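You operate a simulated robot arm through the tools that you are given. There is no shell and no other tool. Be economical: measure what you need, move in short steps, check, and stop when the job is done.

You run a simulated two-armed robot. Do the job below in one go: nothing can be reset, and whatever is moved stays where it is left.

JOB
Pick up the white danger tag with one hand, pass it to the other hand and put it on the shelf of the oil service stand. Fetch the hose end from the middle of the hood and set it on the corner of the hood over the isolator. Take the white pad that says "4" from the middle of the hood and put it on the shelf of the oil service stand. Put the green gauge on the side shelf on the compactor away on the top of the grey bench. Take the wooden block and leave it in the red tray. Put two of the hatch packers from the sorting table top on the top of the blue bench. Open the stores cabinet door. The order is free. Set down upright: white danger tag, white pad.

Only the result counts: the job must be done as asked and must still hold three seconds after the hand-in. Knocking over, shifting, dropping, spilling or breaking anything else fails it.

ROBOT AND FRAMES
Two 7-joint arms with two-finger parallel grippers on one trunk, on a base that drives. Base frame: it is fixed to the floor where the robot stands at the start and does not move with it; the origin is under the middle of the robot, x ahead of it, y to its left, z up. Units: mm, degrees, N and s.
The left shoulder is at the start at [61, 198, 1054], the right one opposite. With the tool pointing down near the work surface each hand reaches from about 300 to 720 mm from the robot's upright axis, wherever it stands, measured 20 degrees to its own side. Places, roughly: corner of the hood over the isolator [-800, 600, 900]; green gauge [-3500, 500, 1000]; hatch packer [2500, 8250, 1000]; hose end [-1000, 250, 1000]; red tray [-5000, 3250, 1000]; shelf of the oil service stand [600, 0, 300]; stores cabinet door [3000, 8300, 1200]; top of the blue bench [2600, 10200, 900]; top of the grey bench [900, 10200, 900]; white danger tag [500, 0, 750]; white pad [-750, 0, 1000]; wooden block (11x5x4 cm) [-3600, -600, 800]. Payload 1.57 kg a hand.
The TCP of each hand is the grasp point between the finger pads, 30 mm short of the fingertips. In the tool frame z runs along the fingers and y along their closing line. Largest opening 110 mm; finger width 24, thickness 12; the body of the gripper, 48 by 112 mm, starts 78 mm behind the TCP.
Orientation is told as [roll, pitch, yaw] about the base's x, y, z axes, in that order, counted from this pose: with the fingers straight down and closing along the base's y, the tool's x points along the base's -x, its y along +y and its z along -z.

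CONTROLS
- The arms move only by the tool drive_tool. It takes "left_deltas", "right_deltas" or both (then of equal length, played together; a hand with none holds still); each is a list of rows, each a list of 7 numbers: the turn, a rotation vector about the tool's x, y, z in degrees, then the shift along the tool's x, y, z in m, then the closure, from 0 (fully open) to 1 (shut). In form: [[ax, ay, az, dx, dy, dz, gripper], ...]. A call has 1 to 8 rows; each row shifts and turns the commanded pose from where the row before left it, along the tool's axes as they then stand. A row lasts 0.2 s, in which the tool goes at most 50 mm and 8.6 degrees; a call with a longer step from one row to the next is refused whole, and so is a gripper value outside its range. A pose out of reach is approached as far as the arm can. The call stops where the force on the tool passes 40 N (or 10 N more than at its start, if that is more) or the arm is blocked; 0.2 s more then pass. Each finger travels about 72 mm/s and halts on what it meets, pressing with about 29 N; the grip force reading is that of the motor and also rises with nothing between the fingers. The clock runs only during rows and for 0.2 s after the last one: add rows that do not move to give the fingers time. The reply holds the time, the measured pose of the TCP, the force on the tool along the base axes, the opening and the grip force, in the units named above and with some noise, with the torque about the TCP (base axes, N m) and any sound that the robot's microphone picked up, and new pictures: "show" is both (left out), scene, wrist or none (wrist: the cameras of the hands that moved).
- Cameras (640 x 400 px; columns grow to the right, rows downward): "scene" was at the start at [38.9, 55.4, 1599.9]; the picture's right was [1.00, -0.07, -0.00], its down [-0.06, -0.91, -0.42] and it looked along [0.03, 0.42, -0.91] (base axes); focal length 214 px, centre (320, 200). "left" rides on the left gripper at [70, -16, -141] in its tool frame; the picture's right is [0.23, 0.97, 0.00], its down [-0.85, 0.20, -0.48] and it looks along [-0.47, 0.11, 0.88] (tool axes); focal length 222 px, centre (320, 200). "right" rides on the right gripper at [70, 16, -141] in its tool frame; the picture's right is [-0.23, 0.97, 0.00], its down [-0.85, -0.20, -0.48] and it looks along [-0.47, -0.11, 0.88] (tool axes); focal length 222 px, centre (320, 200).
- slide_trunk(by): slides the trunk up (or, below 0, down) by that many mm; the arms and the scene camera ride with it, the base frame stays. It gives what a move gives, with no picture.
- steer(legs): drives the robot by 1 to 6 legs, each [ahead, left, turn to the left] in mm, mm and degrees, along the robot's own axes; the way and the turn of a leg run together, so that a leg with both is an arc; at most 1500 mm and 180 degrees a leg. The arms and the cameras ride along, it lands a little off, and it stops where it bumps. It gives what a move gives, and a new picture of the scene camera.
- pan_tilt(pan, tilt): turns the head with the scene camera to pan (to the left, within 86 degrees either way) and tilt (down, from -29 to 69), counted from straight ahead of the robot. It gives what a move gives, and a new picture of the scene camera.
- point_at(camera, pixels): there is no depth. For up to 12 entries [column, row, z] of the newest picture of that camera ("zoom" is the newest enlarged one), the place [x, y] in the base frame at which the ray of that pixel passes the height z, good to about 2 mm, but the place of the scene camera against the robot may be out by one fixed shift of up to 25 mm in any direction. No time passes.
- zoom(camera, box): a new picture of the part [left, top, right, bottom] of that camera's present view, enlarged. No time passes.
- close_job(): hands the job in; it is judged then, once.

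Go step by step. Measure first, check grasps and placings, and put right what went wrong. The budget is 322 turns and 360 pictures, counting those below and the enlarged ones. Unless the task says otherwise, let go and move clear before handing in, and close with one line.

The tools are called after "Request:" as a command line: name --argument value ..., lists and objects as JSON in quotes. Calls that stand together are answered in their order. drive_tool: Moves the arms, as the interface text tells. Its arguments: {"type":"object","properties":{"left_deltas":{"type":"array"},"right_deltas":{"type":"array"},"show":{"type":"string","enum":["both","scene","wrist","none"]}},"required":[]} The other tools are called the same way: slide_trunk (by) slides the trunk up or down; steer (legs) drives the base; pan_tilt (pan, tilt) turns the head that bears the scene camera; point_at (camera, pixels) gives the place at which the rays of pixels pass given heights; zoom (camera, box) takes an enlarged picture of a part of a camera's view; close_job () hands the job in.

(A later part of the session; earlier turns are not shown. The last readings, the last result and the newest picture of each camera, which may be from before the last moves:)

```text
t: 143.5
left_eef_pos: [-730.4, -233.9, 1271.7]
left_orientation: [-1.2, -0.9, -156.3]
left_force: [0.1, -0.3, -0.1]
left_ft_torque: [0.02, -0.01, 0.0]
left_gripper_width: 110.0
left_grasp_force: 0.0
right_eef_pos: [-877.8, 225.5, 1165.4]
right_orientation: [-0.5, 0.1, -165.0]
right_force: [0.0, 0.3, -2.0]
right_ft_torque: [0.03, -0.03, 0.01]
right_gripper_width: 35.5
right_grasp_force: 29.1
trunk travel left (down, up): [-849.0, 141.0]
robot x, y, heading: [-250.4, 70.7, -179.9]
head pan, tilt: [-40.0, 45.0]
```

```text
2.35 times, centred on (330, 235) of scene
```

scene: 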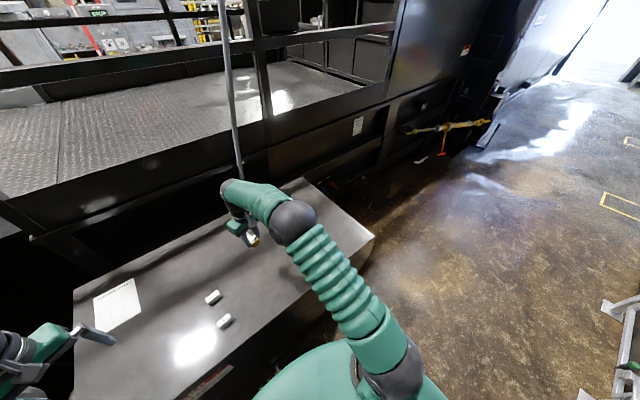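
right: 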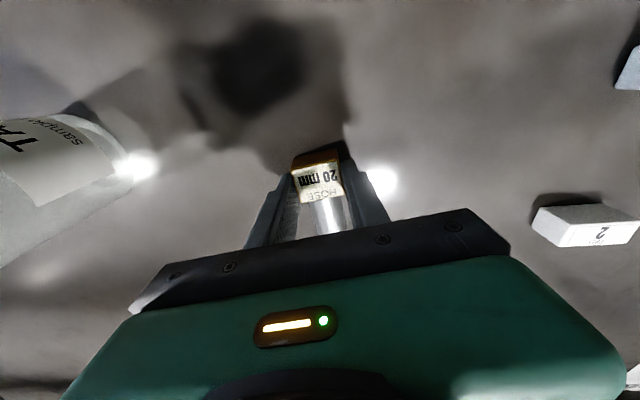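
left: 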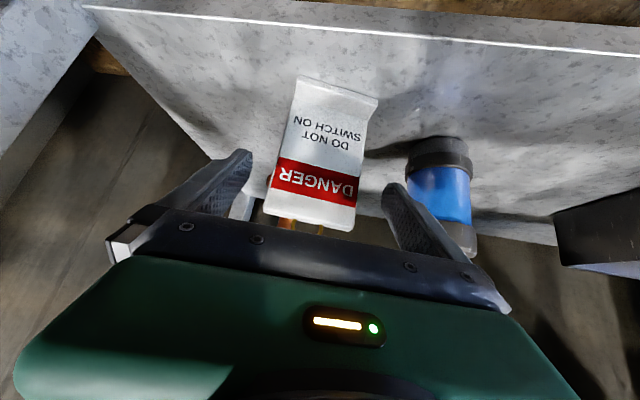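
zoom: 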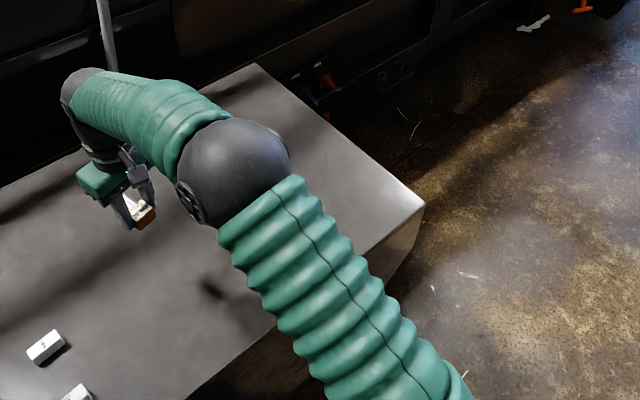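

Request:
steer --legs '[[-112, 0, 0], [0, -394, 0]]'

Request:
zoom --camera "right" --box '[0, 0, 640, 400]'

```text
t: 146.8
left_eef_pos: [-619.6, 149.6, 1268.6]
left_orientation: [-1.5, -0.8, -156.3]
left_force: [0.9, -0.4, -0.9]
left_ft_torque: [0.01, 0.0, -0.02]
left_gripper_width: 109.9
left_grasp_force: 0.1
right_eef_pos: [-766.9, 610.7, 1165.7]
right_orientation: [-0.7, 0.2, -165.0]
right_force: [-0.4, -0.7, -1.2]
right_ft_torque: [0.05, -0.05, 0.02]
right_gripper_width: 35.6
right_grasp_force: 28.6
trunk travel left (down, up): [-849.0, 141.0]
robot x, y, heading: [-139.9, 459.8, -179.9]
head pan, tilt: [-40.0, 45.0]
```

scene: 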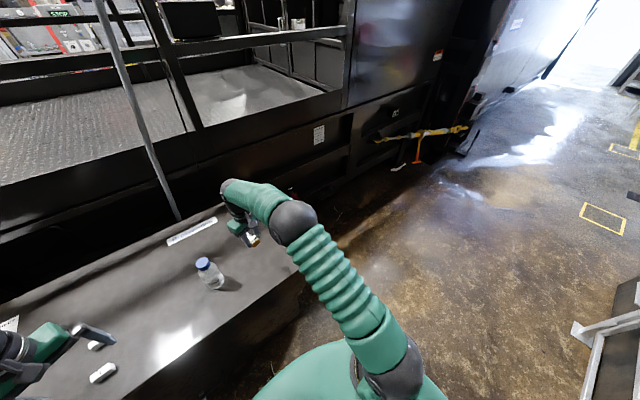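

```text
1.00 times, centred on (320, 200) of right (not enlarged: the box is as wide or as high as the picture)
```

zoom: 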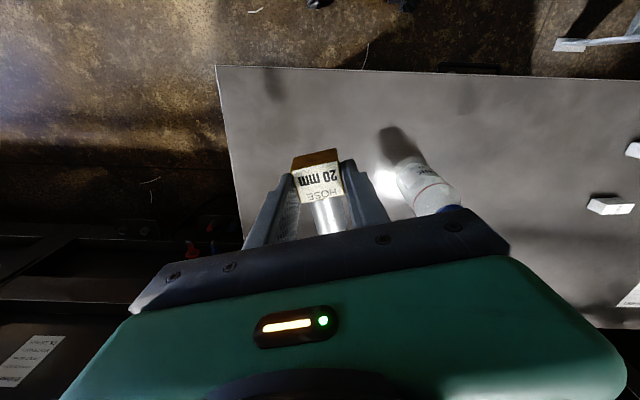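

Request:
zoom --camera "right" --box '[0, 60, 320, 260]'

Request:
zoom --camera "scene" --box '[240, 140, 480, 290]'

```text
2.00 times, centred on (160, 160) of right
```

zoom: 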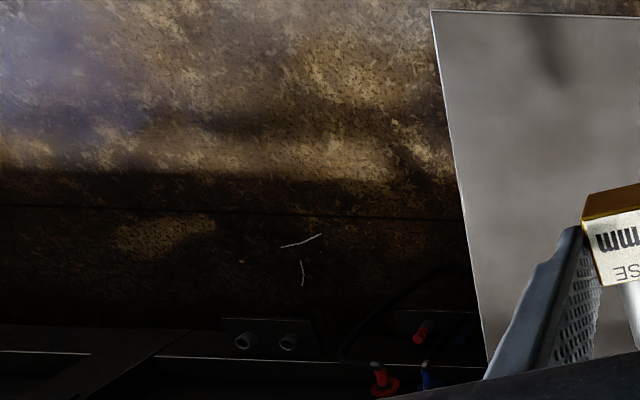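

```text
2.67 times, centred on (360, 215) of scene
```

zoom: 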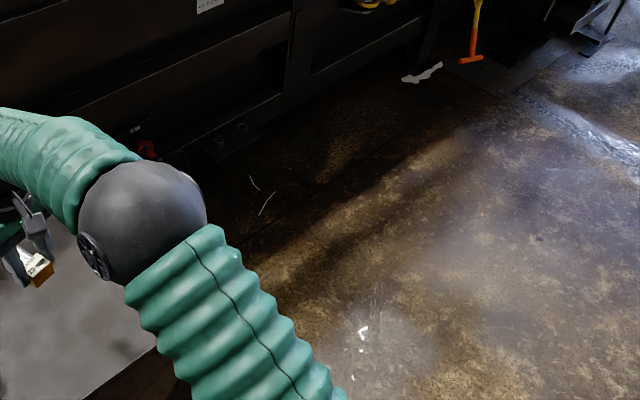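

The rough place suggests the near right corner, but I want to see where the isolator is on the hood. I'll look at the front face.

Request:
pan_tilt --pan 5 --tilt 55

```text
t: 147.9
left_eef_pos: [-616.5, 159.4, 1273.1]
left_orientation: [-1.1, -1.1, -156.3]
left_force: [0.0, 1.0, 0.1]
left_ft_torque: [-0.01, -0.01, 0.0]
left_gripper_width: 110.0
left_grasp_force: 0.1
right_eef_pos: [-763.8, 618.9, 1166.0]
right_orientation: [-0.3, -0.1, -165.0]
right_force: [-0.1, -0.1, -1.3]
right_ft_torque: [0.03, -0.05, -0.02]
right_gripper_width: 35.2
right_grasp_force: 29.3
trunk travel left (down, up): [-849.0, 141.0]
robot x, y, heading: [-142.8, 462.4, -179.7]
head pan, tilt: [5.0, 55.0]
```

scene: 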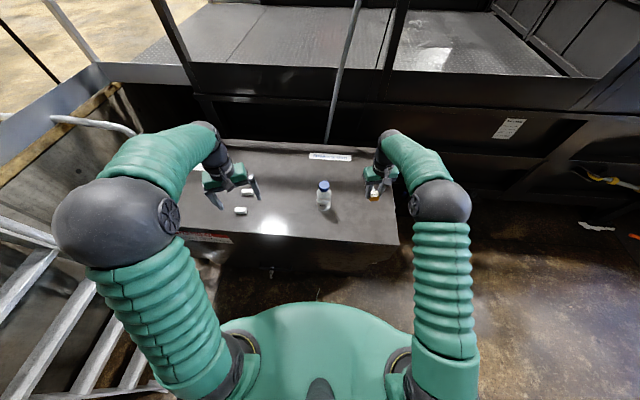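

Request:
zoom --camera "scene" --box '[170, 200, 430, 300]'

```text
2.46 times, centred on (300, 250) of scene
```

zoom: 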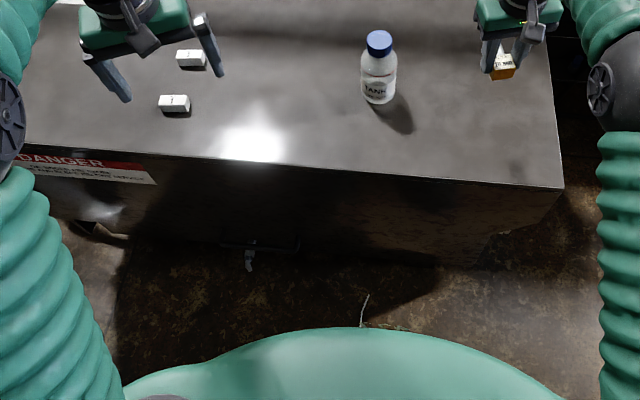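

The rough target coordinates put the region's centre at about (-800, 600), which is right where the hose end now hangs. I'll lower it.

Request:
slide_trunk --by -190

Request:
drive_tool --right_deltas '[[0, 0, 0, 0, 0, 0.03, 1], [0, 0, 0, 0, 0, 0.02, 1], [0, 0, 0, 0, 0, 0.004, 1], [0, 0, 0, 0, 0, 0.003, 1], [0, 0, 0, 0, 0, 0, 1]]' --show "wrist"

```text
t: 150.0
left_eef_pos: [-617.3, 156.3, 1082.1]
left_orientation: [-1.2, -1.1, -156.2]
left_force: [0.2, 0.1, -0.2]
left_ft_torque: [-0.02, 0.02, 0.02]
left_gripper_width: 109.8
left_grasp_force: 0.0
right_eef_pos: [-764.2, 615.7, 977.7]
right_orientation: [-0.4, -0.2, -165.0]
right_force: [0.6, 0.2, -1.1]
right_ft_torque: [0.04, -0.01, 0.0]
right_gripper_width: 35.6
right_grasp_force: 29.1
trunk travel left (down, up): [-659.0, 331.0]
robot x, y, heading: [-139.3, 461.6, -180.0]
head pan, tilt: [5.0, 55.0]
```

```text
t: 151.2
left_eef_pos: [-617.2, 157.4, 1082.3]
left_orientation: [-1.3, -1.0, -156.3]
left_force: [0.2, -0.1, -0.4]
left_ft_torque: [-0.02, -0.01, 0.03]
left_gripper_width: 109.9
left_grasp_force: 0.0
right_eef_pos: [-764.9, 617.7, 919.5]
right_orientation: [-0.4, -0.1, -164.9]
right_force: [1.0, -0.5, -2.4]
right_ft_torque: [0.0, -0.05, -0.03]
right_gripper_width: 35.0
right_grasp_force: 29.3
trunk travel left (down, up): [-659.0, 331.0]
robot x, y, heading: [-138.8, 464.4, -179.5]
head pan, tilt: [5.0, 55.0]
```

right: 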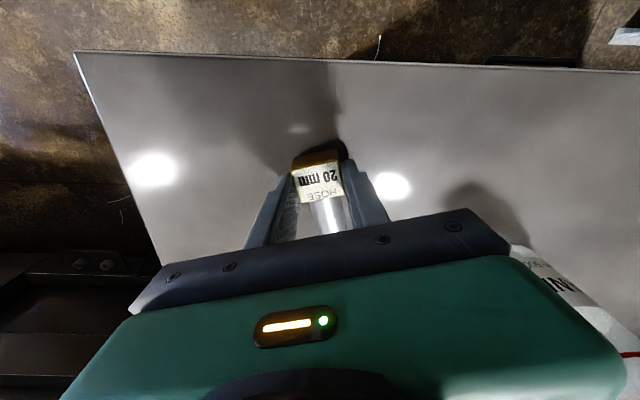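

Request:
drive_tool --right_deltas '[[0, 0, 0, 0, 0, 0.002, 1], [0, 0, 0, 0, 0, 0.002, 1], [0, 0, 0, 0, 0, 0.001, 1], [0, 0, 0, 0, 0, 0, 1]]' --show "none"

```text
t: 152.2
left_eef_pos: [-617.2, 156.1, 1081.8]
left_orientation: [-1.2, -1.1, -156.3]
left_force: [0.0, 0.5, 0.2]
left_ft_torque: [-0.02, -0.04, 0.01]
left_gripper_width: 110.2
left_grasp_force: 0.0
right_eef_pos: [-764.4, 616.9, 915.5]
right_orientation: [-0.4, -0.2, -165.0]
right_force: [-0.2, 0.0, 2.2]
right_ft_torque: [-0.04, 0.0, -0.03]
right_gripper_width: 35.3
right_grasp_force: 29.1
trunk travel left (down, up): [-659.0, 331.0]
robot x, y, heading: [-140.0, 460.0, -179.7]
head pan, tilt: [5.0, 55.0]
```

Contact is beginning (force changed from -2.4 to +2.2 N). I'll release and lift away.

Request:
drive_tool --right_deltas '[[0, 0, 0, 0, 0, 0, 0.6], [0, 0, 0, 0, 0, 0, 0.3], [0, 0, 0, 0, 0, 0, 0.1], [0, 0, 0, 0, 0, 0, 0], [0, 0, 0, 0, 0, -0.03, 0], [0, 0, 0, 0, 0, -0.04, 0], [0, 0, 0, 0, 0, -0.04, 0], [0, 0, 0, 0, 0, -0.04, 0]]' --show "wrist"

```text
t: 154.0
left_eef_pos: [-615.7, 157.8, 1081.7]
left_orientation: [-1.2, -1.1, -156.3]
left_force: [0.1, 0.0, -0.1]
left_ft_torque: [-0.01, 0.0, 0.01]
left_gripper_width: 110.1
left_grasp_force: 0.1
right_eef_pos: [-762.9, 615.9, 1066.4]
right_orientation: [-0.4, 0.0, -165.0]
right_force: [0.6, 0.2, 0.0]
right_ft_torque: [0.03, 0.02, -0.04]
right_gripper_width: 109.9
right_grasp_force: 0.2
trunk travel left (down, up): [-659.0, 331.0]
robot x, y, heading: [-142.0, 462.5, -179.9]
head pan, tilt: [5.0, 55.0]
```

right: 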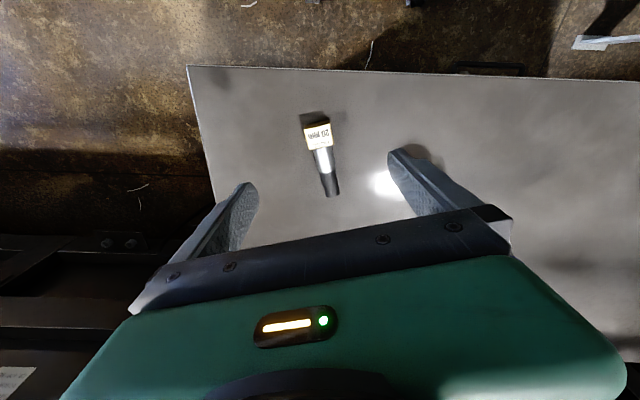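

The hose end lies on the near corner at (320,150). Next I'll turn north, out of the pit area, and look for the way to the compactor's side shelf.

Request:
steer --legs '[[0, 0, -90], [900, 0, 0]]'

Request:
pan_tilt --pan 60 --tilt 15

```text
t: 162.6
left_eef_pos: [-439.4, 1843.2, 1082.3]
left_orientation: [-1.3, -1.1, 113.4]
left_force: [0.2, 0.5, 0.8]
left_ft_torque: [0.0, 0.02, -0.02]
left_gripper_width: 109.9
left_grasp_force: 0.0
right_eef_pos: [21.0, 1987.8, 1065.7]
right_orientation: [-0.4, -0.1, 104.7]
right_force: [0.7, 0.8, 0.6]
right_ft_torque: [0.01, -0.02, -0.03]
right_gripper_width: 110.2
right_grasp_force: 0.0
trunk travel left (down, up): [-659.0, 331.0]
robot x, y, heading: [-136.9, 1362.0, 89.9]
head pan, tilt: [5.0, 55.0]
```

scene: 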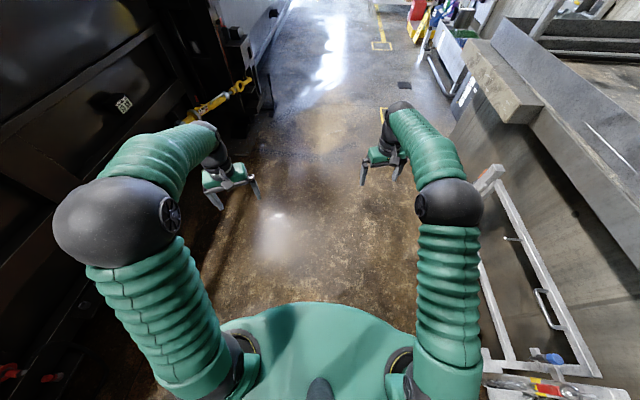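

```text
t: 163.8
left_eef_pos: [-439.5, 1842.5, 1083.0]
left_orientation: [-1.3, -1.0, 113.4]
left_force: [0.5, 0.6, 0.1]
left_ft_torque: [0.01, 0.0, 0.02]
left_gripper_width: 110.0
left_grasp_force: 0.1
right_eef_pos: [21.5, 1986.8, 1066.1]
right_orientation: [-0.4, -0.2, 104.8]
right_force: [-0.3, -0.5, 0.3]
right_ft_torque: [0.01, -0.04, 0.0]
right_gripper_width: 110.1
right_grasp_force: 0.1
trunk travel left (down, up): [-659.0, 331.0]
robot x, y, heading: [-136.7, 1362.6, 89.8]
head pan, tilt: [60.0, 15.0]
```

scene: 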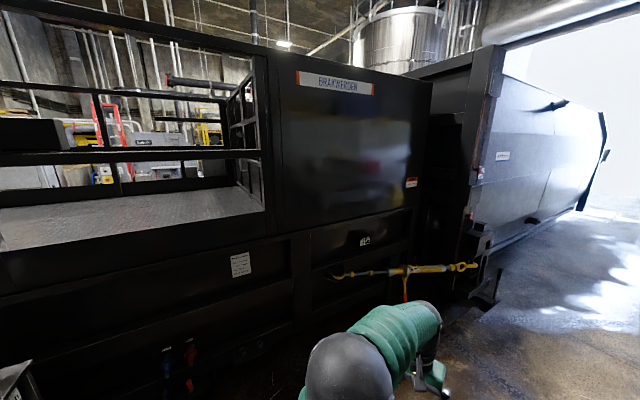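

Request:
pan_tilt --pan 0 --tilt 5

```text
t: 165.1
left_eef_pos: [-439.2, 1842.7, 1082.6]
left_orientation: [-1.2, -1.1, 113.5]
left_force: [0.1, 0.8, 0.3]
left_ft_torque: [-0.03, -0.03, 0.0]
left_gripper_width: 110.2
left_grasp_force: 0.1
right_eef_pos: [19.6, 1985.5, 1065.8]
right_orientation: [-0.4, -0.2, 104.7]
right_force: [0.6, 0.3, 0.7]
right_ft_torque: [-0.01, 0.01, 0.0]
right_gripper_width: 110.1
right_grasp_force: 0.1
trunk travel left (down, up): [-659.0, 331.0]
robot x, y, heading: [-138.4, 1365.7, 90.0]
head pan, tilt: [0.0, 5.0]
```

scene: 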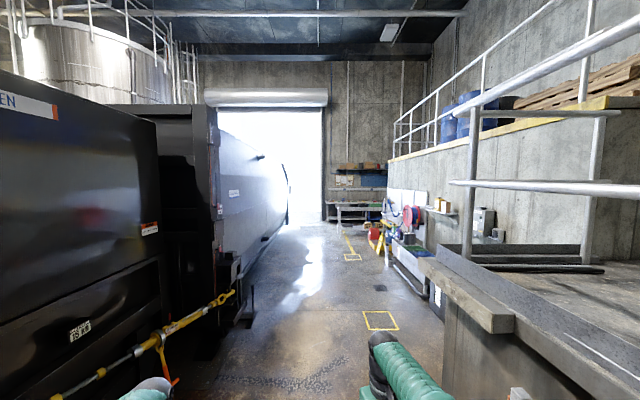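

The aisle north is clear (container side x≈-1400, wall x≈1400). I'll drive up the aisle toward the benches and check for a way round the container.

Request:
steer --legs '[[1500, 0, 0], [1500, 0, 0], [1500, 0, 0], [1500, 0, 0]]'

```text
t: 193.5
left_eef_pos: [-416.7, 7817.8, 1083.0]
left_orientation: [-1.2, -1.1, 113.0]
left_force: [0.4, -0.3, -0.4]
left_ft_torque: [-0.02, -0.01, -0.01]
left_gripper_width: 110.2
left_grasp_force: 0.0
right_eef_pos: [42.9, 7959.3, 1068.3]
right_orientation: [-0.4, 0.0, 104.3]
right_force: [-0.3, 0.5, -0.5]
right_ft_torque: [0.02, 0.04, 0.02]
right_gripper_width: 109.9
right_grasp_force: 0.0
trunk travel left (down, up): [-659.0, 331.0]
robot x, y, heading: [-120.3, 7337.0, 89.7]
head pan, tilt: [0.0, 5.0]
```

scene: 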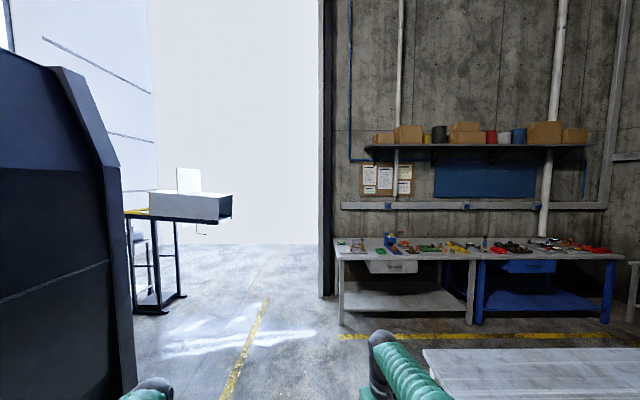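

Request:
pan_tilt --pan 55 --tilt 15

Request:
pan_tilt --pan -60 --tilt 25

```text
t: 194.8
left_eef_pos: [-418.6, 7816.8, 1083.6]
left_orientation: [-1.1, -1.1, 113.0]
left_force: [-0.4, 0.1, -0.2]
left_ft_torque: [-0.01, 0.0, -0.02]
left_gripper_width: 109.8
left_grasp_force: 0.0
right_eef_pos: [44.0, 7957.7, 1068.4]
right_orientation: [-0.4, -0.2, 104.2]
right_force: [-0.2, -0.4, 0.7]
right_ft_torque: [0.01, -0.04, 0.0]
right_gripper_width: 109.7
right_grasp_force: 0.1
trunk travel left (down, up): [-659.0, 331.0]
robot x, y, heading: [-119.8, 7341.3, 89.8]
head pan, tilt: [55.0, 15.0]
```

scene: 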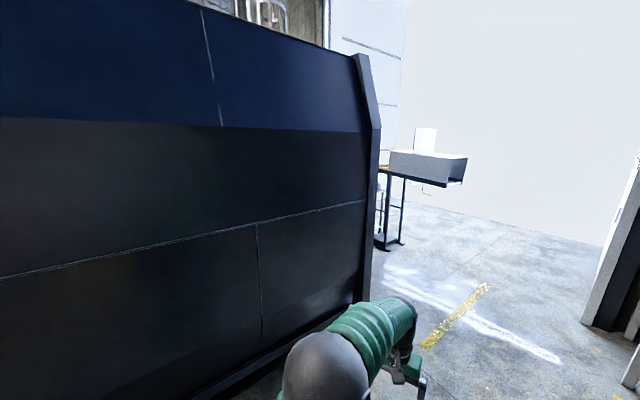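

```text
t: 196.7
left_eef_pos: [-417.8, 7815.6, 1083.2]
left_orientation: [-1.3, -1.1, 113.0]
left_force: [-0.2, -0.5, 0.6]
left_ft_torque: [0.0, 0.0, -0.02]
left_gripper_width: 109.8
left_grasp_force: 0.0
right_eef_pos: [43.7, 7957.4, 1068.4]
right_orientation: [-0.4, -0.2, 104.3]
right_force: [0.7, 0.2, -0.3]
right_ft_torque: [-0.01, -0.03, -0.02]
right_gripper_width: 110.2
right_grasp_force: 0.0
trunk travel left (down, up): [-659.0, 331.0]
robot x, y, heading: [-116.8, 7340.4, 89.4]
head pan, tilt: [-60.0, 25.0]
```

scene: 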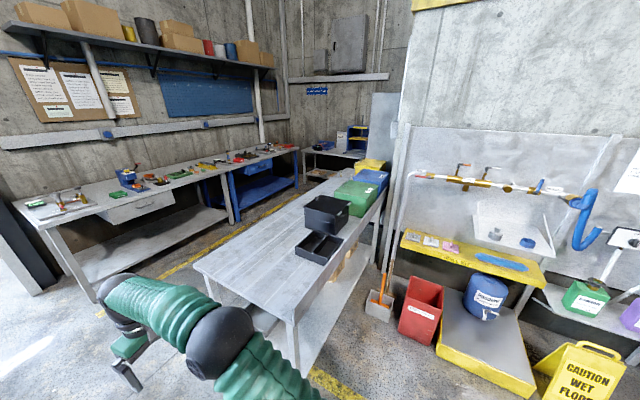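

Request:
point_at --camera "scene" --pixels '[[195, 266, 900], [291, 321, 900], [327, 190, 900], [386, 184, 900], [45, 228, 900], [215, 176, 900], [295, 150, 900], [98, 314, 0], [285, 208, 0], [325, 375, 0], [365, 315, 0], [120, 300, 0]]'

Request:
zoom --camera "scene" --box '[200, 100, 440, 280]'

```text
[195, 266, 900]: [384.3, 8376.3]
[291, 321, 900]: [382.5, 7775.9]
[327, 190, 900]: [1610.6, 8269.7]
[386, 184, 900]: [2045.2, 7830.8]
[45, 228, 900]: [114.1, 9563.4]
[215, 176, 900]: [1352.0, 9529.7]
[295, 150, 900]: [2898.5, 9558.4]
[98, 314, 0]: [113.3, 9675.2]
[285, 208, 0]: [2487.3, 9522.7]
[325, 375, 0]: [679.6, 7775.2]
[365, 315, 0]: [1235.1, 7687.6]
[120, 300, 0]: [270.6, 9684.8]
```

```text
2.22 times, centred on (320, 190) of scene
```

zoom: 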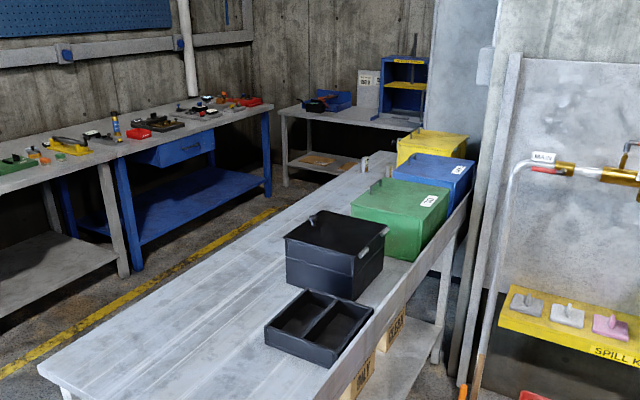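

I can see the sorting table (x 380–2800, y 7776–8376), the grey and blue benches behind it (front edge y≈9560), and a 1.2 m aisle between. I'll drive into that aisle to look for the hatch packers and the cabinet.

Request:
steer --legs '[[1500, 0, 0], [90, 0, -89.4], [1400, 0, 0]]'

Request:
pan_tilt --pan -25 --tilt 30

```text
t: 214.4
left_eef_pos: [1802.8, 9211.2, 1082.3]
left_orientation: [-1.2, -1.2, 24.1]
left_force: [0.3, 0.0, -0.2]
left_ft_torque: [0.02, 0.02, -0.02]
left_gripper_width: 110.0
left_grasp_force: 0.0
right_eef_pos: [1953.5, 8750.7, 1067.0]
right_orientation: [-0.5, -0.3, 15.4]
right_force: [-0.1, -0.8, -0.4]
right_ft_torque: [-0.01, 0.0, -0.01]
right_gripper_width: 110.1
right_grasp_force: 0.0
trunk travel left (down, up): [-659.0, 331.0]
robot x, y, heading: [1329.4, 8902.6, 0.6]
head pan, tilt: [-60.0, 25.0]
```

scene: 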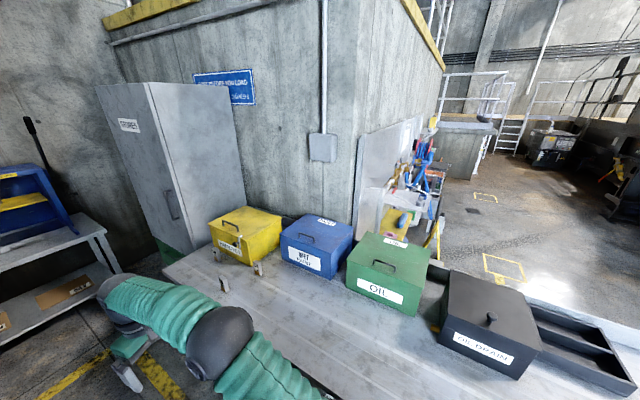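

```text
t: 215.5
left_eef_pos: [1800.3, 9211.4, 1084.9]
left_orientation: [-1.3, -1.3, 24.1]
left_force: [0.4, 0.6, 0.2]
left_ft_torque: [0.0, -0.01, -0.02]
left_gripper_width: 109.9
left_grasp_force: 0.1
right_eef_pos: [1951.3, 8752.4, 1068.0]
right_orientation: [-0.4, -0.4, 15.3]
right_force: [-0.1, 0.0, 0.8]
right_ft_torque: [-0.02, 0.04, 0.02]
right_gripper_width: 110.0
right_grasp_force: 0.1
trunk travel left (down, up): [-659.0, 331.0]
robot x, y, heading: [1331.2, 8906.0, 0.7]
head pan, tilt: [-25.0, 30.0]
```

scene: 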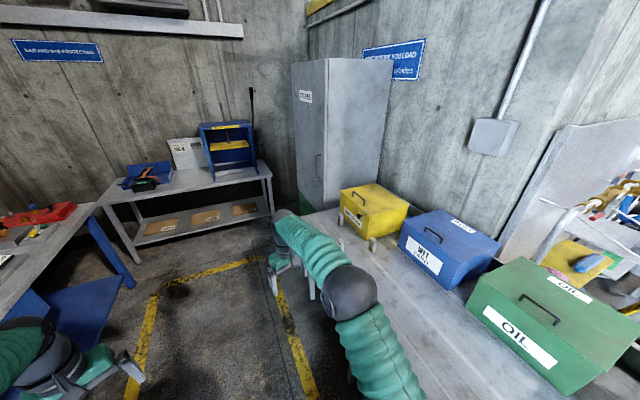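

Request:
zoom --camera "scene" --box '[270, 50, 470, 290]'

```text
1.67 times, centred on (370, 170) of scene
```

zoom: 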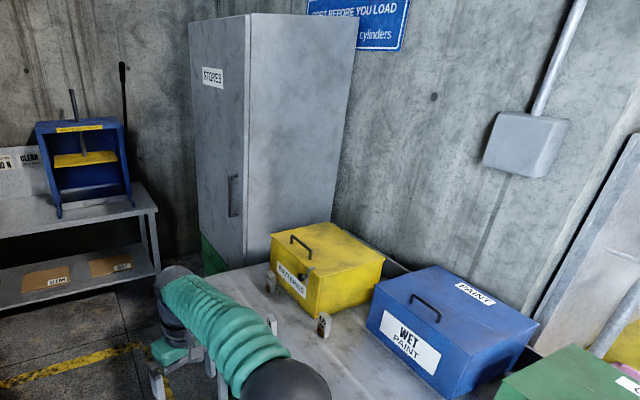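

Request:
point_at --camera "zoom" --pixels '[[271, 292, 900], [271, 334, 900], [324, 335, 900], [205, 275, 900], [250, 250, 900], [233, 195, 1200], [188, 30, 1900], [250, 15, 1900], [358, 20, 1900], [300, 318, 900]]'

```text
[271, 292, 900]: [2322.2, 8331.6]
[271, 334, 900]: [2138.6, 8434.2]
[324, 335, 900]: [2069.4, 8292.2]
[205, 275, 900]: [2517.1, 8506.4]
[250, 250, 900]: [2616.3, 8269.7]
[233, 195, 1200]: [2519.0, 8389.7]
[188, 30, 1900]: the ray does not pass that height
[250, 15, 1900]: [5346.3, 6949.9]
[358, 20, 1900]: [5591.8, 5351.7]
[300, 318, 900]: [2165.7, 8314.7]
```

Three small packers stand at the table's east end near the yellow bin, and the STORES cabinet's door faces north with its handle on the west side. I'll raise the trunk and move there.

Request:
slide_trunk --by 300

Request:
steer --legs '[[850, 20, 0], [0, 0, -90]]'

Request:
pan_tilt --pan 15 --tilt 50

```text
t: 218.5
left_eef_pos: [1800.9, 9210.4, 1384.5]
left_orientation: [-1.3, -1.2, 24.1]
left_force: [-0.3, -0.2, -0.6]
left_ft_torque: [0.01, -0.02, 0.01]
left_gripper_width: 109.8
left_grasp_force: 0.0
right_eef_pos: [1952.6, 8751.9, 1369.0]
right_orientation: [-0.5, -0.3, 15.4]
right_force: [1.1, -0.4, 0.7]
right_ft_torque: [0.04, 0.0, 0.0]
right_gripper_width: 109.9
right_grasp_force: 0.1
trunk travel left (down, up): [-959.0, 31.0]
robot x, y, heading: [1334.0, 8904.9, 0.6]
head pan, tilt: [-25.0, 30.0]
```

```text
t: 226.8
left_eef_pos: [2494.0, 8466.4, 1384.6]
left_orientation: [-1.2, -1.3, -65.4]
left_force: [0.2, -0.2, -0.1]
left_ft_torque: [-0.02, 0.03, -0.04]
left_gripper_width: 110.0
left_grasp_force: 0.1
right_eef_pos: [2038.3, 8311.0, 1368.6]
right_orientation: [-0.5, -0.2, -74.0]
right_force: [-0.1, -0.1, -0.6]
right_ft_torque: [0.02, 0.01, 0.0]
right_gripper_width: 110.3
right_grasp_force: 0.1
trunk travel left (down, up): [-959.0, 31.0]
robot x, y, heading: [2185.1, 8931.6, -88.9]
head pan, tilt: [-25.0, 30.0]
```

scene: 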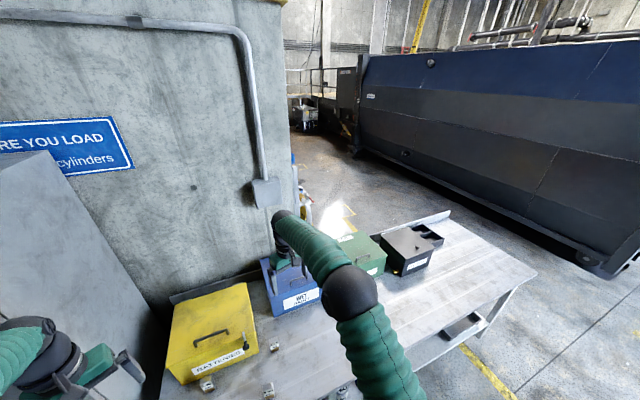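

```text
t: 227.8
left_eef_pos: [2494.3, 8468.9, 1385.4]
left_orientation: [-1.3, -1.5, -65.4]
left_force: [0.4, -0.6, 0.3]
left_ft_torque: [0.04, -0.04, -0.02]
left_gripper_width: 110.2
left_grasp_force: 0.1
right_eef_pos: [2036.2, 8313.4, 1369.5]
right_orientation: [-0.6, -0.5, -73.9]
right_force: [-0.2, 0.1, -0.2]
right_ft_torque: [-0.03, 0.03, 0.0]
right_gripper_width: 109.8
right_grasp_force: 0.1
trunk travel left (down, up): [-959.0, 31.0]
robot x, y, heading: [2181.0, 8931.6, -88.7]
head pan, tilt: [15.0, 50.0]
```

scene: 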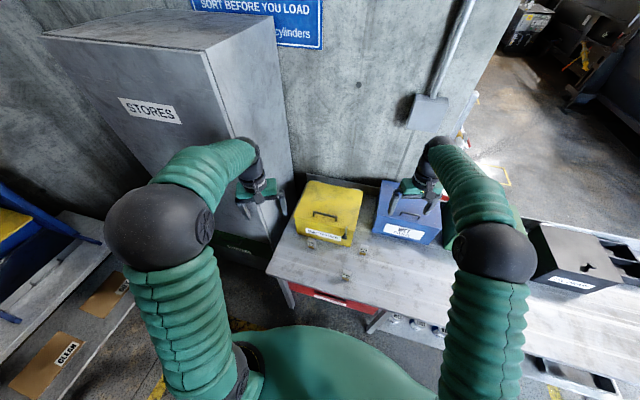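

Request:
zoom --camera "scene" --box '[260, 180, 420, 300]'

Request:
point_at --camera "scene" --pixels '[[311, 246, 850], [346, 279, 850], [361, 252, 850], [267, 270, 850], [346, 279, 800], [267, 270, 800], [440, 300, 850]]'

```text
3.33 times, centred on (340, 240) of scene
```

zoom: 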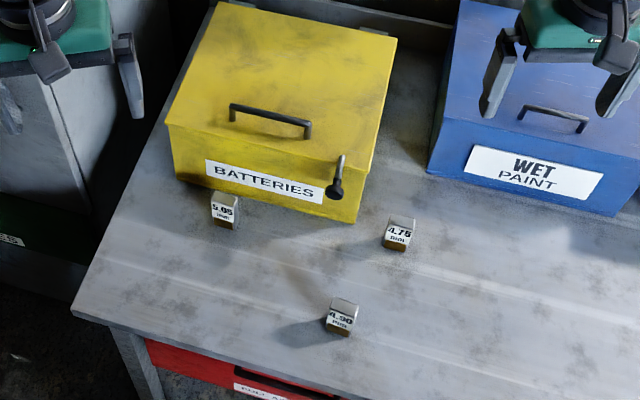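

```text
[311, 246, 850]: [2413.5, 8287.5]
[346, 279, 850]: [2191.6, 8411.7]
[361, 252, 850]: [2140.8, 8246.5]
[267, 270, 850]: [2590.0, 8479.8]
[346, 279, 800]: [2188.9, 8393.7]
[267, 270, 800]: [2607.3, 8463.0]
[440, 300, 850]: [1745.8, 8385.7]
```

Request:
steer --legs '[[0, -185, -1.2]]'

Request:
slide_trunk --by -270

Request:
drive_tool --left_deltas '[[0, 0, 8, 0, 0, 0, 0], [0, 0, 8, 0, 0, 0, 0], [0, 0, 8, 0, 0, 0, 0]]' --show "wrist"

```text
t: 229.4
left_eef_pos: [2322.3, 8460.7, 1380.4]
left_orientation: [-2.2, -1.0, -66.3]
left_force: [0.8, 0.3, 0.2]
left_ft_torque: [-0.04, 0.11, 0.03]
left_gripper_width: 110.0
left_grasp_force: 0.1
right_eef_pos: [1863.5, 8314.3, 1373.2]
right_orientation: [-1.4, -0.2, -75.3]
right_force: [1.1, -0.9, -0.6]
right_ft_torque: [0.03, 0.17, -0.01]
right_gripper_width: 110.0
right_grasp_force: 0.1
trunk travel left (down, up): [-959.0, 31.0]
robot x, y, heading: [1998.9, 8927.6, -90.3]
head pan, tilt: [15.0, 50.0]
```

scene: 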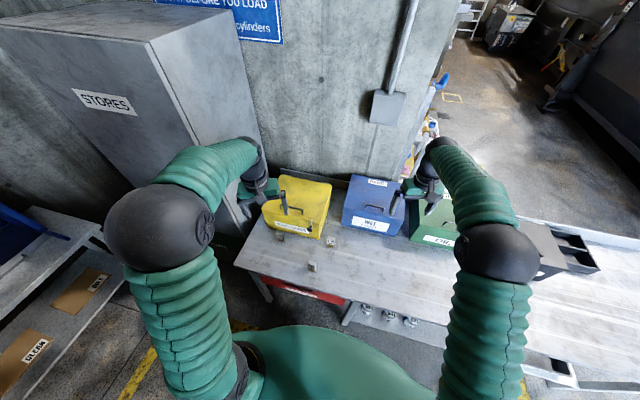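

```text
t: 232.1
left_eef_pos: [2298.8, 8462.1, 1116.5]
left_orientation: [-1.3, -1.5, -66.5]
left_force: [-0.6, 1.1, 0.2]
left_ft_torque: [0.0, -0.01, -0.02]
left_gripper_width: 109.9
left_grasp_force: 0.1
right_eef_pos: [1837.6, 8317.6, 1100.6]
right_orientation: [-0.5, -0.5, -75.2]
right_force: [0.2, 0.3, -0.4]
right_ft_torque: [0.01, -0.02, 0.0]
right_gripper_width: 110.2
right_grasp_force: 0.0
trunk travel left (down, up): [-689.0, 301.0]
robot x, y, heading: [2001.7, 8933.7, -90.1]
head pan, tilt: [15.0, 50.0]
```

```text
t: 232.9
left_eef_pos: [2299.4, 8462.5, 1116.6]
left_orientation: [-0.5, -1.9, -90.5]
left_force: [0.1, 0.2, -0.6]
left_ft_torque: [0.01, 0.0, -0.01]
left_gripper_width: 110.0
left_grasp_force: 0.1
right_eef_pos: [1838.4, 8317.7, 1101.2]
right_orientation: [-0.4, -0.4, -75.3]
right_force: [-0.9, -0.2, -0.2]
right_ft_torque: [-0.01, 0.0, 0.01]
right_gripper_width: 110.0
right_grasp_force: 0.0
trunk travel left (down, up): [-689.0, 301.0]
robot x, y, heading: [2005.0, 8934.1, -89.9]
head pan, tilt: [15.0, 50.0]
```

left: 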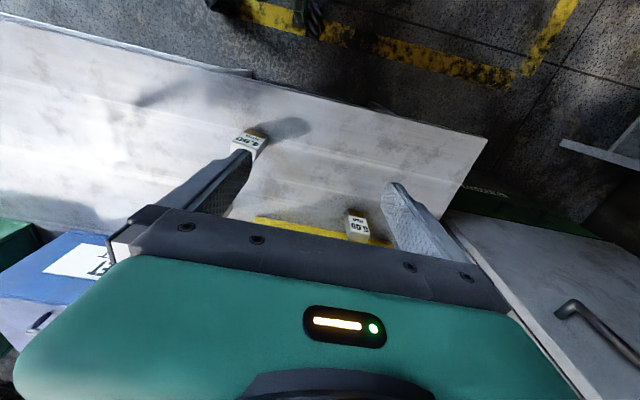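

Request:
zoom --camera "left" --box '[210, 110, 310, 180]'

Request:
point_at --camera "left" --pixels '[[250, 145, 850], [250, 145, 900], [486, 140, 850], [486, 140, 800], [357, 228, 850]]'

```text
5.71 times, centred on (260, 145) of left
```

zoom: 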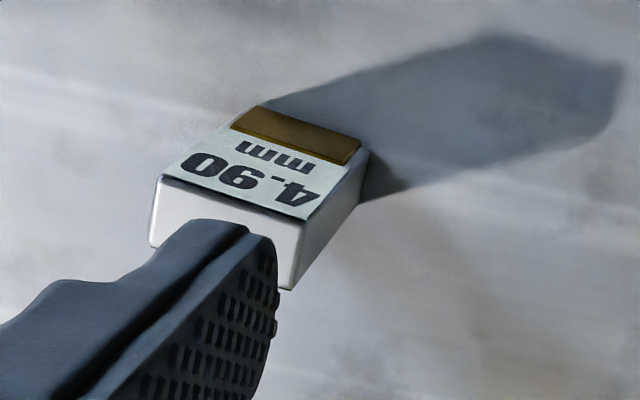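

```text
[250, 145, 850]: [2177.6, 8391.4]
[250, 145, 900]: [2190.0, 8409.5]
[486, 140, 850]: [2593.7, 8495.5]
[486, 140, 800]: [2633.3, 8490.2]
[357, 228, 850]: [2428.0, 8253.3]
```

Request:
drive_tool --left_deltas '[[0, 0, 0, -0.02, -0.04, 0, 0], [0, 0, 0, -0.02, -0.04, 0, 0], [0, 0, 0, -0.01, -0.03, 0.02, 0], [0, 0, 0, 0, 0, 0.04, 0], [0, 0, 0, 0, 0, 0.03, 0]]' --show "wrist"

```text
t: 234.1
left_eef_pos: [2186.0, 8409.5, 1029.3]
left_orientation: [-0.4, -1.9, -90.5]
left_force: [-0.6, -0.6, -0.6]
left_ft_torque: [0.03, -0.01, -0.01]
left_gripper_width: 110.0
left_grasp_force: 0.1
right_eef_pos: [1837.2, 8316.4, 1099.9]
right_orientation: [-0.3, -0.5, -75.3]
right_force: [-0.2, 0.0, 0.0]
right_ft_torque: [-0.01, -0.02, 0.01]
right_gripper_width: 109.6
right_grasp_force: 0.0
trunk travel left (down, up): [-689.0, 301.0]
robot x, y, heading: [2001.1, 8930.4, -90.1]
head pan, tilt: [15.0, 50.0]
```

left: 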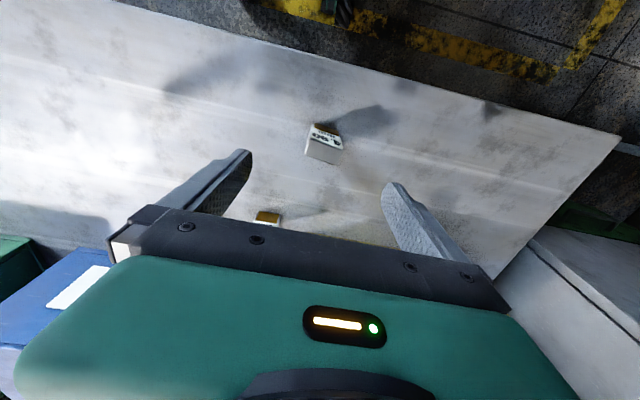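

Request:
zoom --camera "left" --box '[270, 105, 380, 180]'

Request:
point_at --camera "left" --pixels '[[325, 140, 850], [325, 140, 900], [618, 140, 850], [618, 140, 800]]'

```text
5.33 times, centred on (325, 142) of left
```

zoom: 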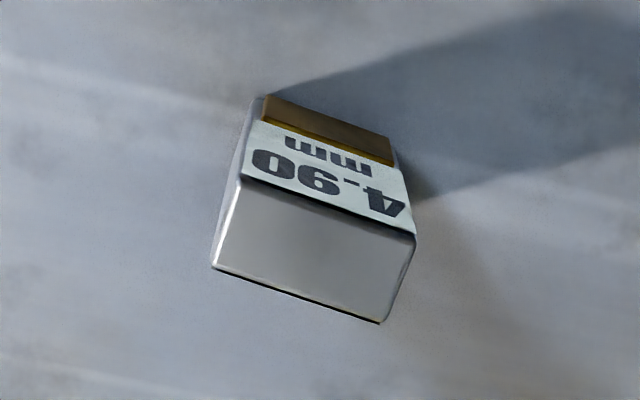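

```text
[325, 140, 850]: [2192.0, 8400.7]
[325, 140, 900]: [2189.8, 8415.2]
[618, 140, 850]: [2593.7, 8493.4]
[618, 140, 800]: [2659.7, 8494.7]
```

Request:
point_at --camera "zoom" --pixels '[[265, 97, 850], [390, 137, 850], [240, 182, 885], [415, 235, 885], [380, 322, 885], [212, 267, 885], [240, 182, 875], [415, 235, 875], [380, 322, 875], [212, 267, 875]]'

```text
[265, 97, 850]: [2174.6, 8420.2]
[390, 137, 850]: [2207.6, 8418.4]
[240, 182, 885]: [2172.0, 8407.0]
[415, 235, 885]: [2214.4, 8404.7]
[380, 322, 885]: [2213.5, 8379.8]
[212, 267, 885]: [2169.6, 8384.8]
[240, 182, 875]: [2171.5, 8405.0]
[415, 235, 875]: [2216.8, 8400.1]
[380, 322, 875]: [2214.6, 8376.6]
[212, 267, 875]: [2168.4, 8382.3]
```

The table is at z=850 (corner triangulated exactly). The 4.90 packer is a standing block about 33×20 mm and 95 mm tall at (2191, 8409). I'll lower the left hand over it.

Request:
drive_tool --left_deltas '[[0, 0, 0, 0, 0.005, 0.03, 0], [0, 0, 0, 0, 0, 0.03, 0], [0, 0, 0, 0, 0, 0.03, 0], [0, 0, 0, 0, 0, 0.015, 0]]' --show "wrist"

```text
t: 235.1
left_eef_pos: [2190.1, 8407.2, 924.0]
left_orientation: [-0.4, -2.0, -90.5]
left_force: [0.3, 0.5, -0.1]
left_ft_torque: [-0.03, -0.02, -0.01]
left_gripper_width: 110.1
left_grasp_force: 0.1
right_eef_pos: [1836.5, 8316.3, 1100.5]
right_orientation: [-0.4, -0.5, -75.0]
right_force: [0.1, 0.3, 1.3]
right_ft_torque: [0.01, 0.0, 0.03]
right_gripper_width: 110.1
right_grasp_force: 0.0
trunk travel left (down, up): [-689.0, 301.0]
robot x, y, heading: [1998.9, 8933.5, -90.2]
head pan, tilt: [15.0, 50.0]
```

left: 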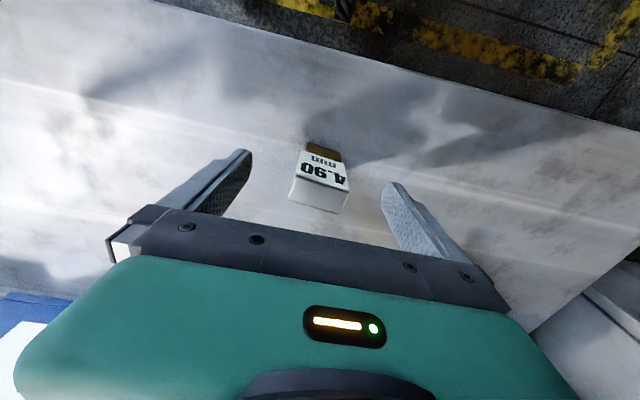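

Request:
drive_tool --left_deltas '[[0, 0, 0, 0, 0, 0, 0.4], [0, 0, 0, 0, 0, 0, 0.7], [0, 0, 0, 0, 0, 0, 1], [0, 0, 0, 0, 0, 0, 1], [0, 0, 0, 0, 0, 0, 1]]' --show "none"

Request:
drive_tool --left_deltas '[[0, 0, 0, 0, 0, -0.03, 1], [0, 0, 0, 0, 0, -0.04, 1], [0, 0, 0, 0, 0, -0.04, 1], [0, 0, 0, 0, 0, -0.04, 1], [0, 0, 0, 0.04, 0, -0.02, 1], [0, 0, 0, 0.045, 0, 0, 1]]' --show "wrist"

```text
t: 236.3
left_eef_pos: [2190.1, 8406.8, 924.0]
left_orientation: [-0.4, -1.9, -90.6]
left_force: [0.1, -1.4, 1.3]
left_ft_torque: [-0.03, -0.09, -0.06]
left_gripper_width: 40.0
left_grasp_force: 29.3
right_eef_pos: [1836.7, 8317.4, 1101.5]
right_orientation: [-0.3, -0.6, -75.2]
right_force: [-0.7, 0.7, 0.4]
right_ft_torque: [-0.01, 0.01, -0.03]
right_gripper_width: 110.0
right_grasp_force: 0.0
trunk travel left (down, up): [-689.0, 301.0]
robot x, y, heading: [1999.4, 8928.6, -90.0]
head pan, tilt: [15.0, 50.0]
```

```text
t: 237.7
left_eef_pos: [2193.0, 8500.4, 1091.9]
left_orientation: [-0.5, -2.0, -90.5]
left_force: [0.4, 1.2, -2.5]
left_ft_torque: [-0.02, -0.04, 0.02]
left_gripper_width: 39.6
left_grasp_force: 28.9
right_eef_pos: [1837.3, 8319.4, 1102.0]
right_orientation: [-0.3, -0.7, -75.2]
right_force: [0.2, -0.6, -0.6]
right_ft_torque: [-0.01, 0.02, 0.0]
right_gripper_width: 109.9
right_grasp_force: 0.0
trunk travel left (down, up): [-689.0, 301.0]
robot x, y, heading: [2000.7, 8930.7, -90.1]
head pan, tilt: [15.0, 50.0]
```

left: 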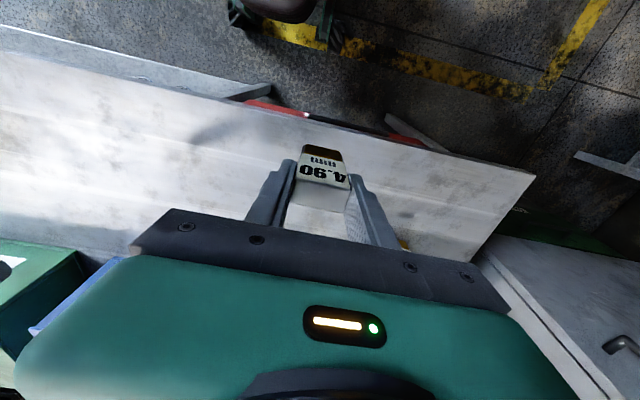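

The packer is held (40 mm). Next I'll shift east so the right hand can take the 4.75 packer.

Request:
steer --legs '[[0, 235, 0]]'

Request:
drive_tool --right_deltas '[[0, 0, 7.4, 0.0, 0.02, 0, 0], [0, 0, 7.4, 0.0, 0.02, 0, 0], [0, 0, 0, 0, 0.02, 0, 0]]' --show "wrist"

```text
t: 239.5
left_eef_pos: [2418.7, 8499.1, 1091.5]
left_orientation: [-0.1, -2.0, -90.7]
left_force: [-1.0, 0.0, -1.7]
left_ft_torque: [-0.02, -0.05, 0.02]
left_gripper_width: 39.7
left_grasp_force: 29.0
right_eef_pos: [2064.2, 8317.2, 1100.6]
right_orientation: [0.1, -0.6, -75.2]
right_force: [-0.6, 1.5, 0.9]
right_ft_torque: [-0.01, -0.03, 0.04]
right_gripper_width: 110.2
right_grasp_force: 0.0
trunk travel left (down, up): [-689.0, 301.0]
robot x, y, heading: [2233.2, 8930.2, -90.1]
head pan, tilt: [15.0, 50.0]
```

scene: 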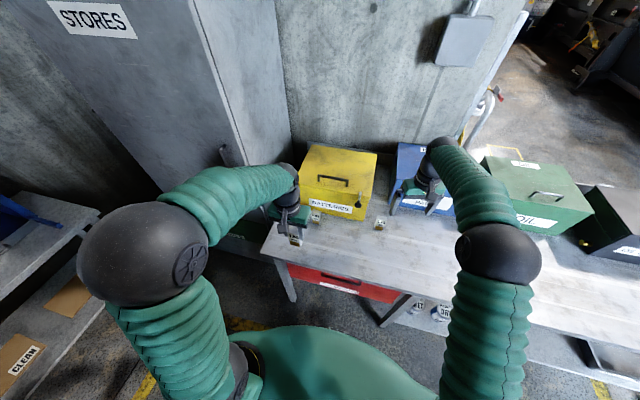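

```text
t: 240.3
left_eef_pos: [2422.6, 8500.6, 1092.3]
left_orientation: [-0.3, -2.0, -90.8]
left_force: [-0.5, -0.7, -2.3]
left_ft_torque: [-0.01, 0.0, -0.01]
left_gripper_width: 39.7
left_grasp_force: 28.8
right_eef_pos: [2125.9, 8326.8, 1102.0]
right_orientation: [0.0, -0.6, -90.2]
right_force: [0.1, 0.0, 0.2]
right_ft_torque: [-0.03, -0.03, 0.0]
right_gripper_width: 109.7
right_grasp_force: 0.2
trunk travel left (down, up): [-689.0, 301.0]
robot x, y, heading: [2233.8, 8933.5, -90.2]
head pan, tilt: [15.0, 50.0]
```

right: 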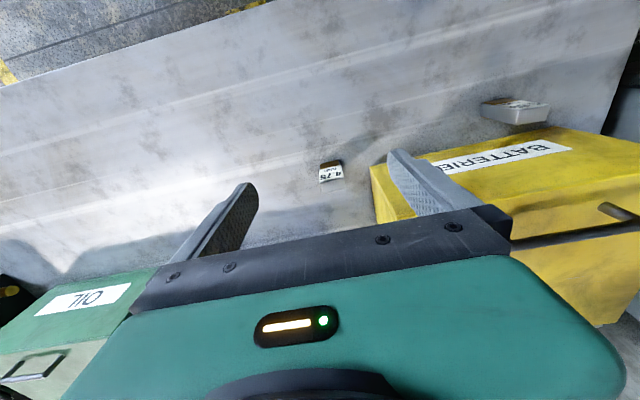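

Request:
zoom --camera "right" --box '[280, 130, 420, 230]'

```text
4.00 times, centred on (350, 180) of right
```

zoom: 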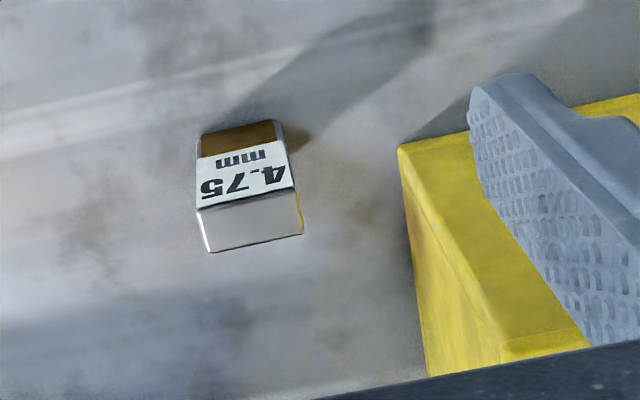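

Request:
point_at --camera "zoom" --pixels '[[201, 137, 850], [275, 120, 850], [197, 209, 926], [294, 190, 926], [302, 234, 926], [209, 252, 926], [399, 148, 1050], [410, 230, 850], [425, 350, 850]]'

```text
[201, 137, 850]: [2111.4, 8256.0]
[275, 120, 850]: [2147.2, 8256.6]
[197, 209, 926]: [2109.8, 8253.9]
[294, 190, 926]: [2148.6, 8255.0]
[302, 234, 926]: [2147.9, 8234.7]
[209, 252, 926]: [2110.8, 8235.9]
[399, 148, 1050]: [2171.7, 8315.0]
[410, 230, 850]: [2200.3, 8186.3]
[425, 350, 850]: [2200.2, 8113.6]
```

The 4.75 packer is at (2129, 8245), and the bin's side is at x≈2200. I'll narrow the right hand's opening and go down over it.

Request:
drive_tool --right_deltas '[[0, 0, 0, -0.041, 0.0015, 0, 0.35], [0, 0, 0, -0.041, 0.0015, 0, 0.35], [0, 0, 0, 0, 0, 0.04, 0.35], [0, 0, 0, 0, 0, 0.04, 0.35], [0, 0, 0, 0, 0, 0.04, 0.35]]' --show "wrist"

```text
t: 241.5
left_eef_pos: [2425.8, 8497.3, 1091.1]
left_orientation: [-0.4, -1.9, -90.6]
left_force: [-0.6, -0.6, -1.6]
left_ft_torque: [0.02, 0.01, 0.03]
left_gripper_width: 39.6
left_grasp_force: 29.1
right_eef_pos: [2130.5, 8267.7, 979.1]
right_orientation: [-0.1, -0.6, -90.0]
right_force: [-0.7, 0.0, -0.1]
right_ft_torque: [0.01, -0.02, 0.04]
right_gripper_width: 71.8
right_grasp_force: 0.1
right hand out of reach, approached as far as the arm can: row 2
trunk travel left (down, up): [-689.0, 301.0]
robot x, y, heading: [2234.2, 8930.4, -90.1]
head pan, tilt: [15.0, 50.0]
```

right: 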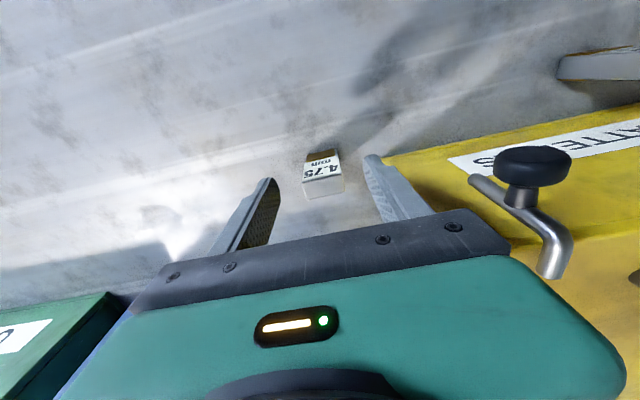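

Request:
point_at --camera "right" --pixels '[[495, 165, 950], [495, 165, 1000], [540, 270, 950], [540, 270, 1000], [323, 175, 926], [372, 160, 960]]'

Request:
zoom --camera "right" --box '[280, 100, 640, 300]'

```text
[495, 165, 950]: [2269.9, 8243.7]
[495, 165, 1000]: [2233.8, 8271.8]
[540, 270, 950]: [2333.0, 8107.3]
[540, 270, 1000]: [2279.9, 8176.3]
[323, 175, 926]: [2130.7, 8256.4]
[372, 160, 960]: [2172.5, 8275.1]
```

```text
1.78 times, centred on (460, 200) of right
```

zoom: 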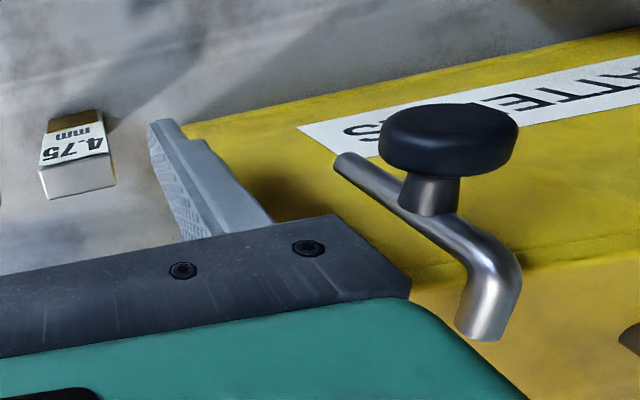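

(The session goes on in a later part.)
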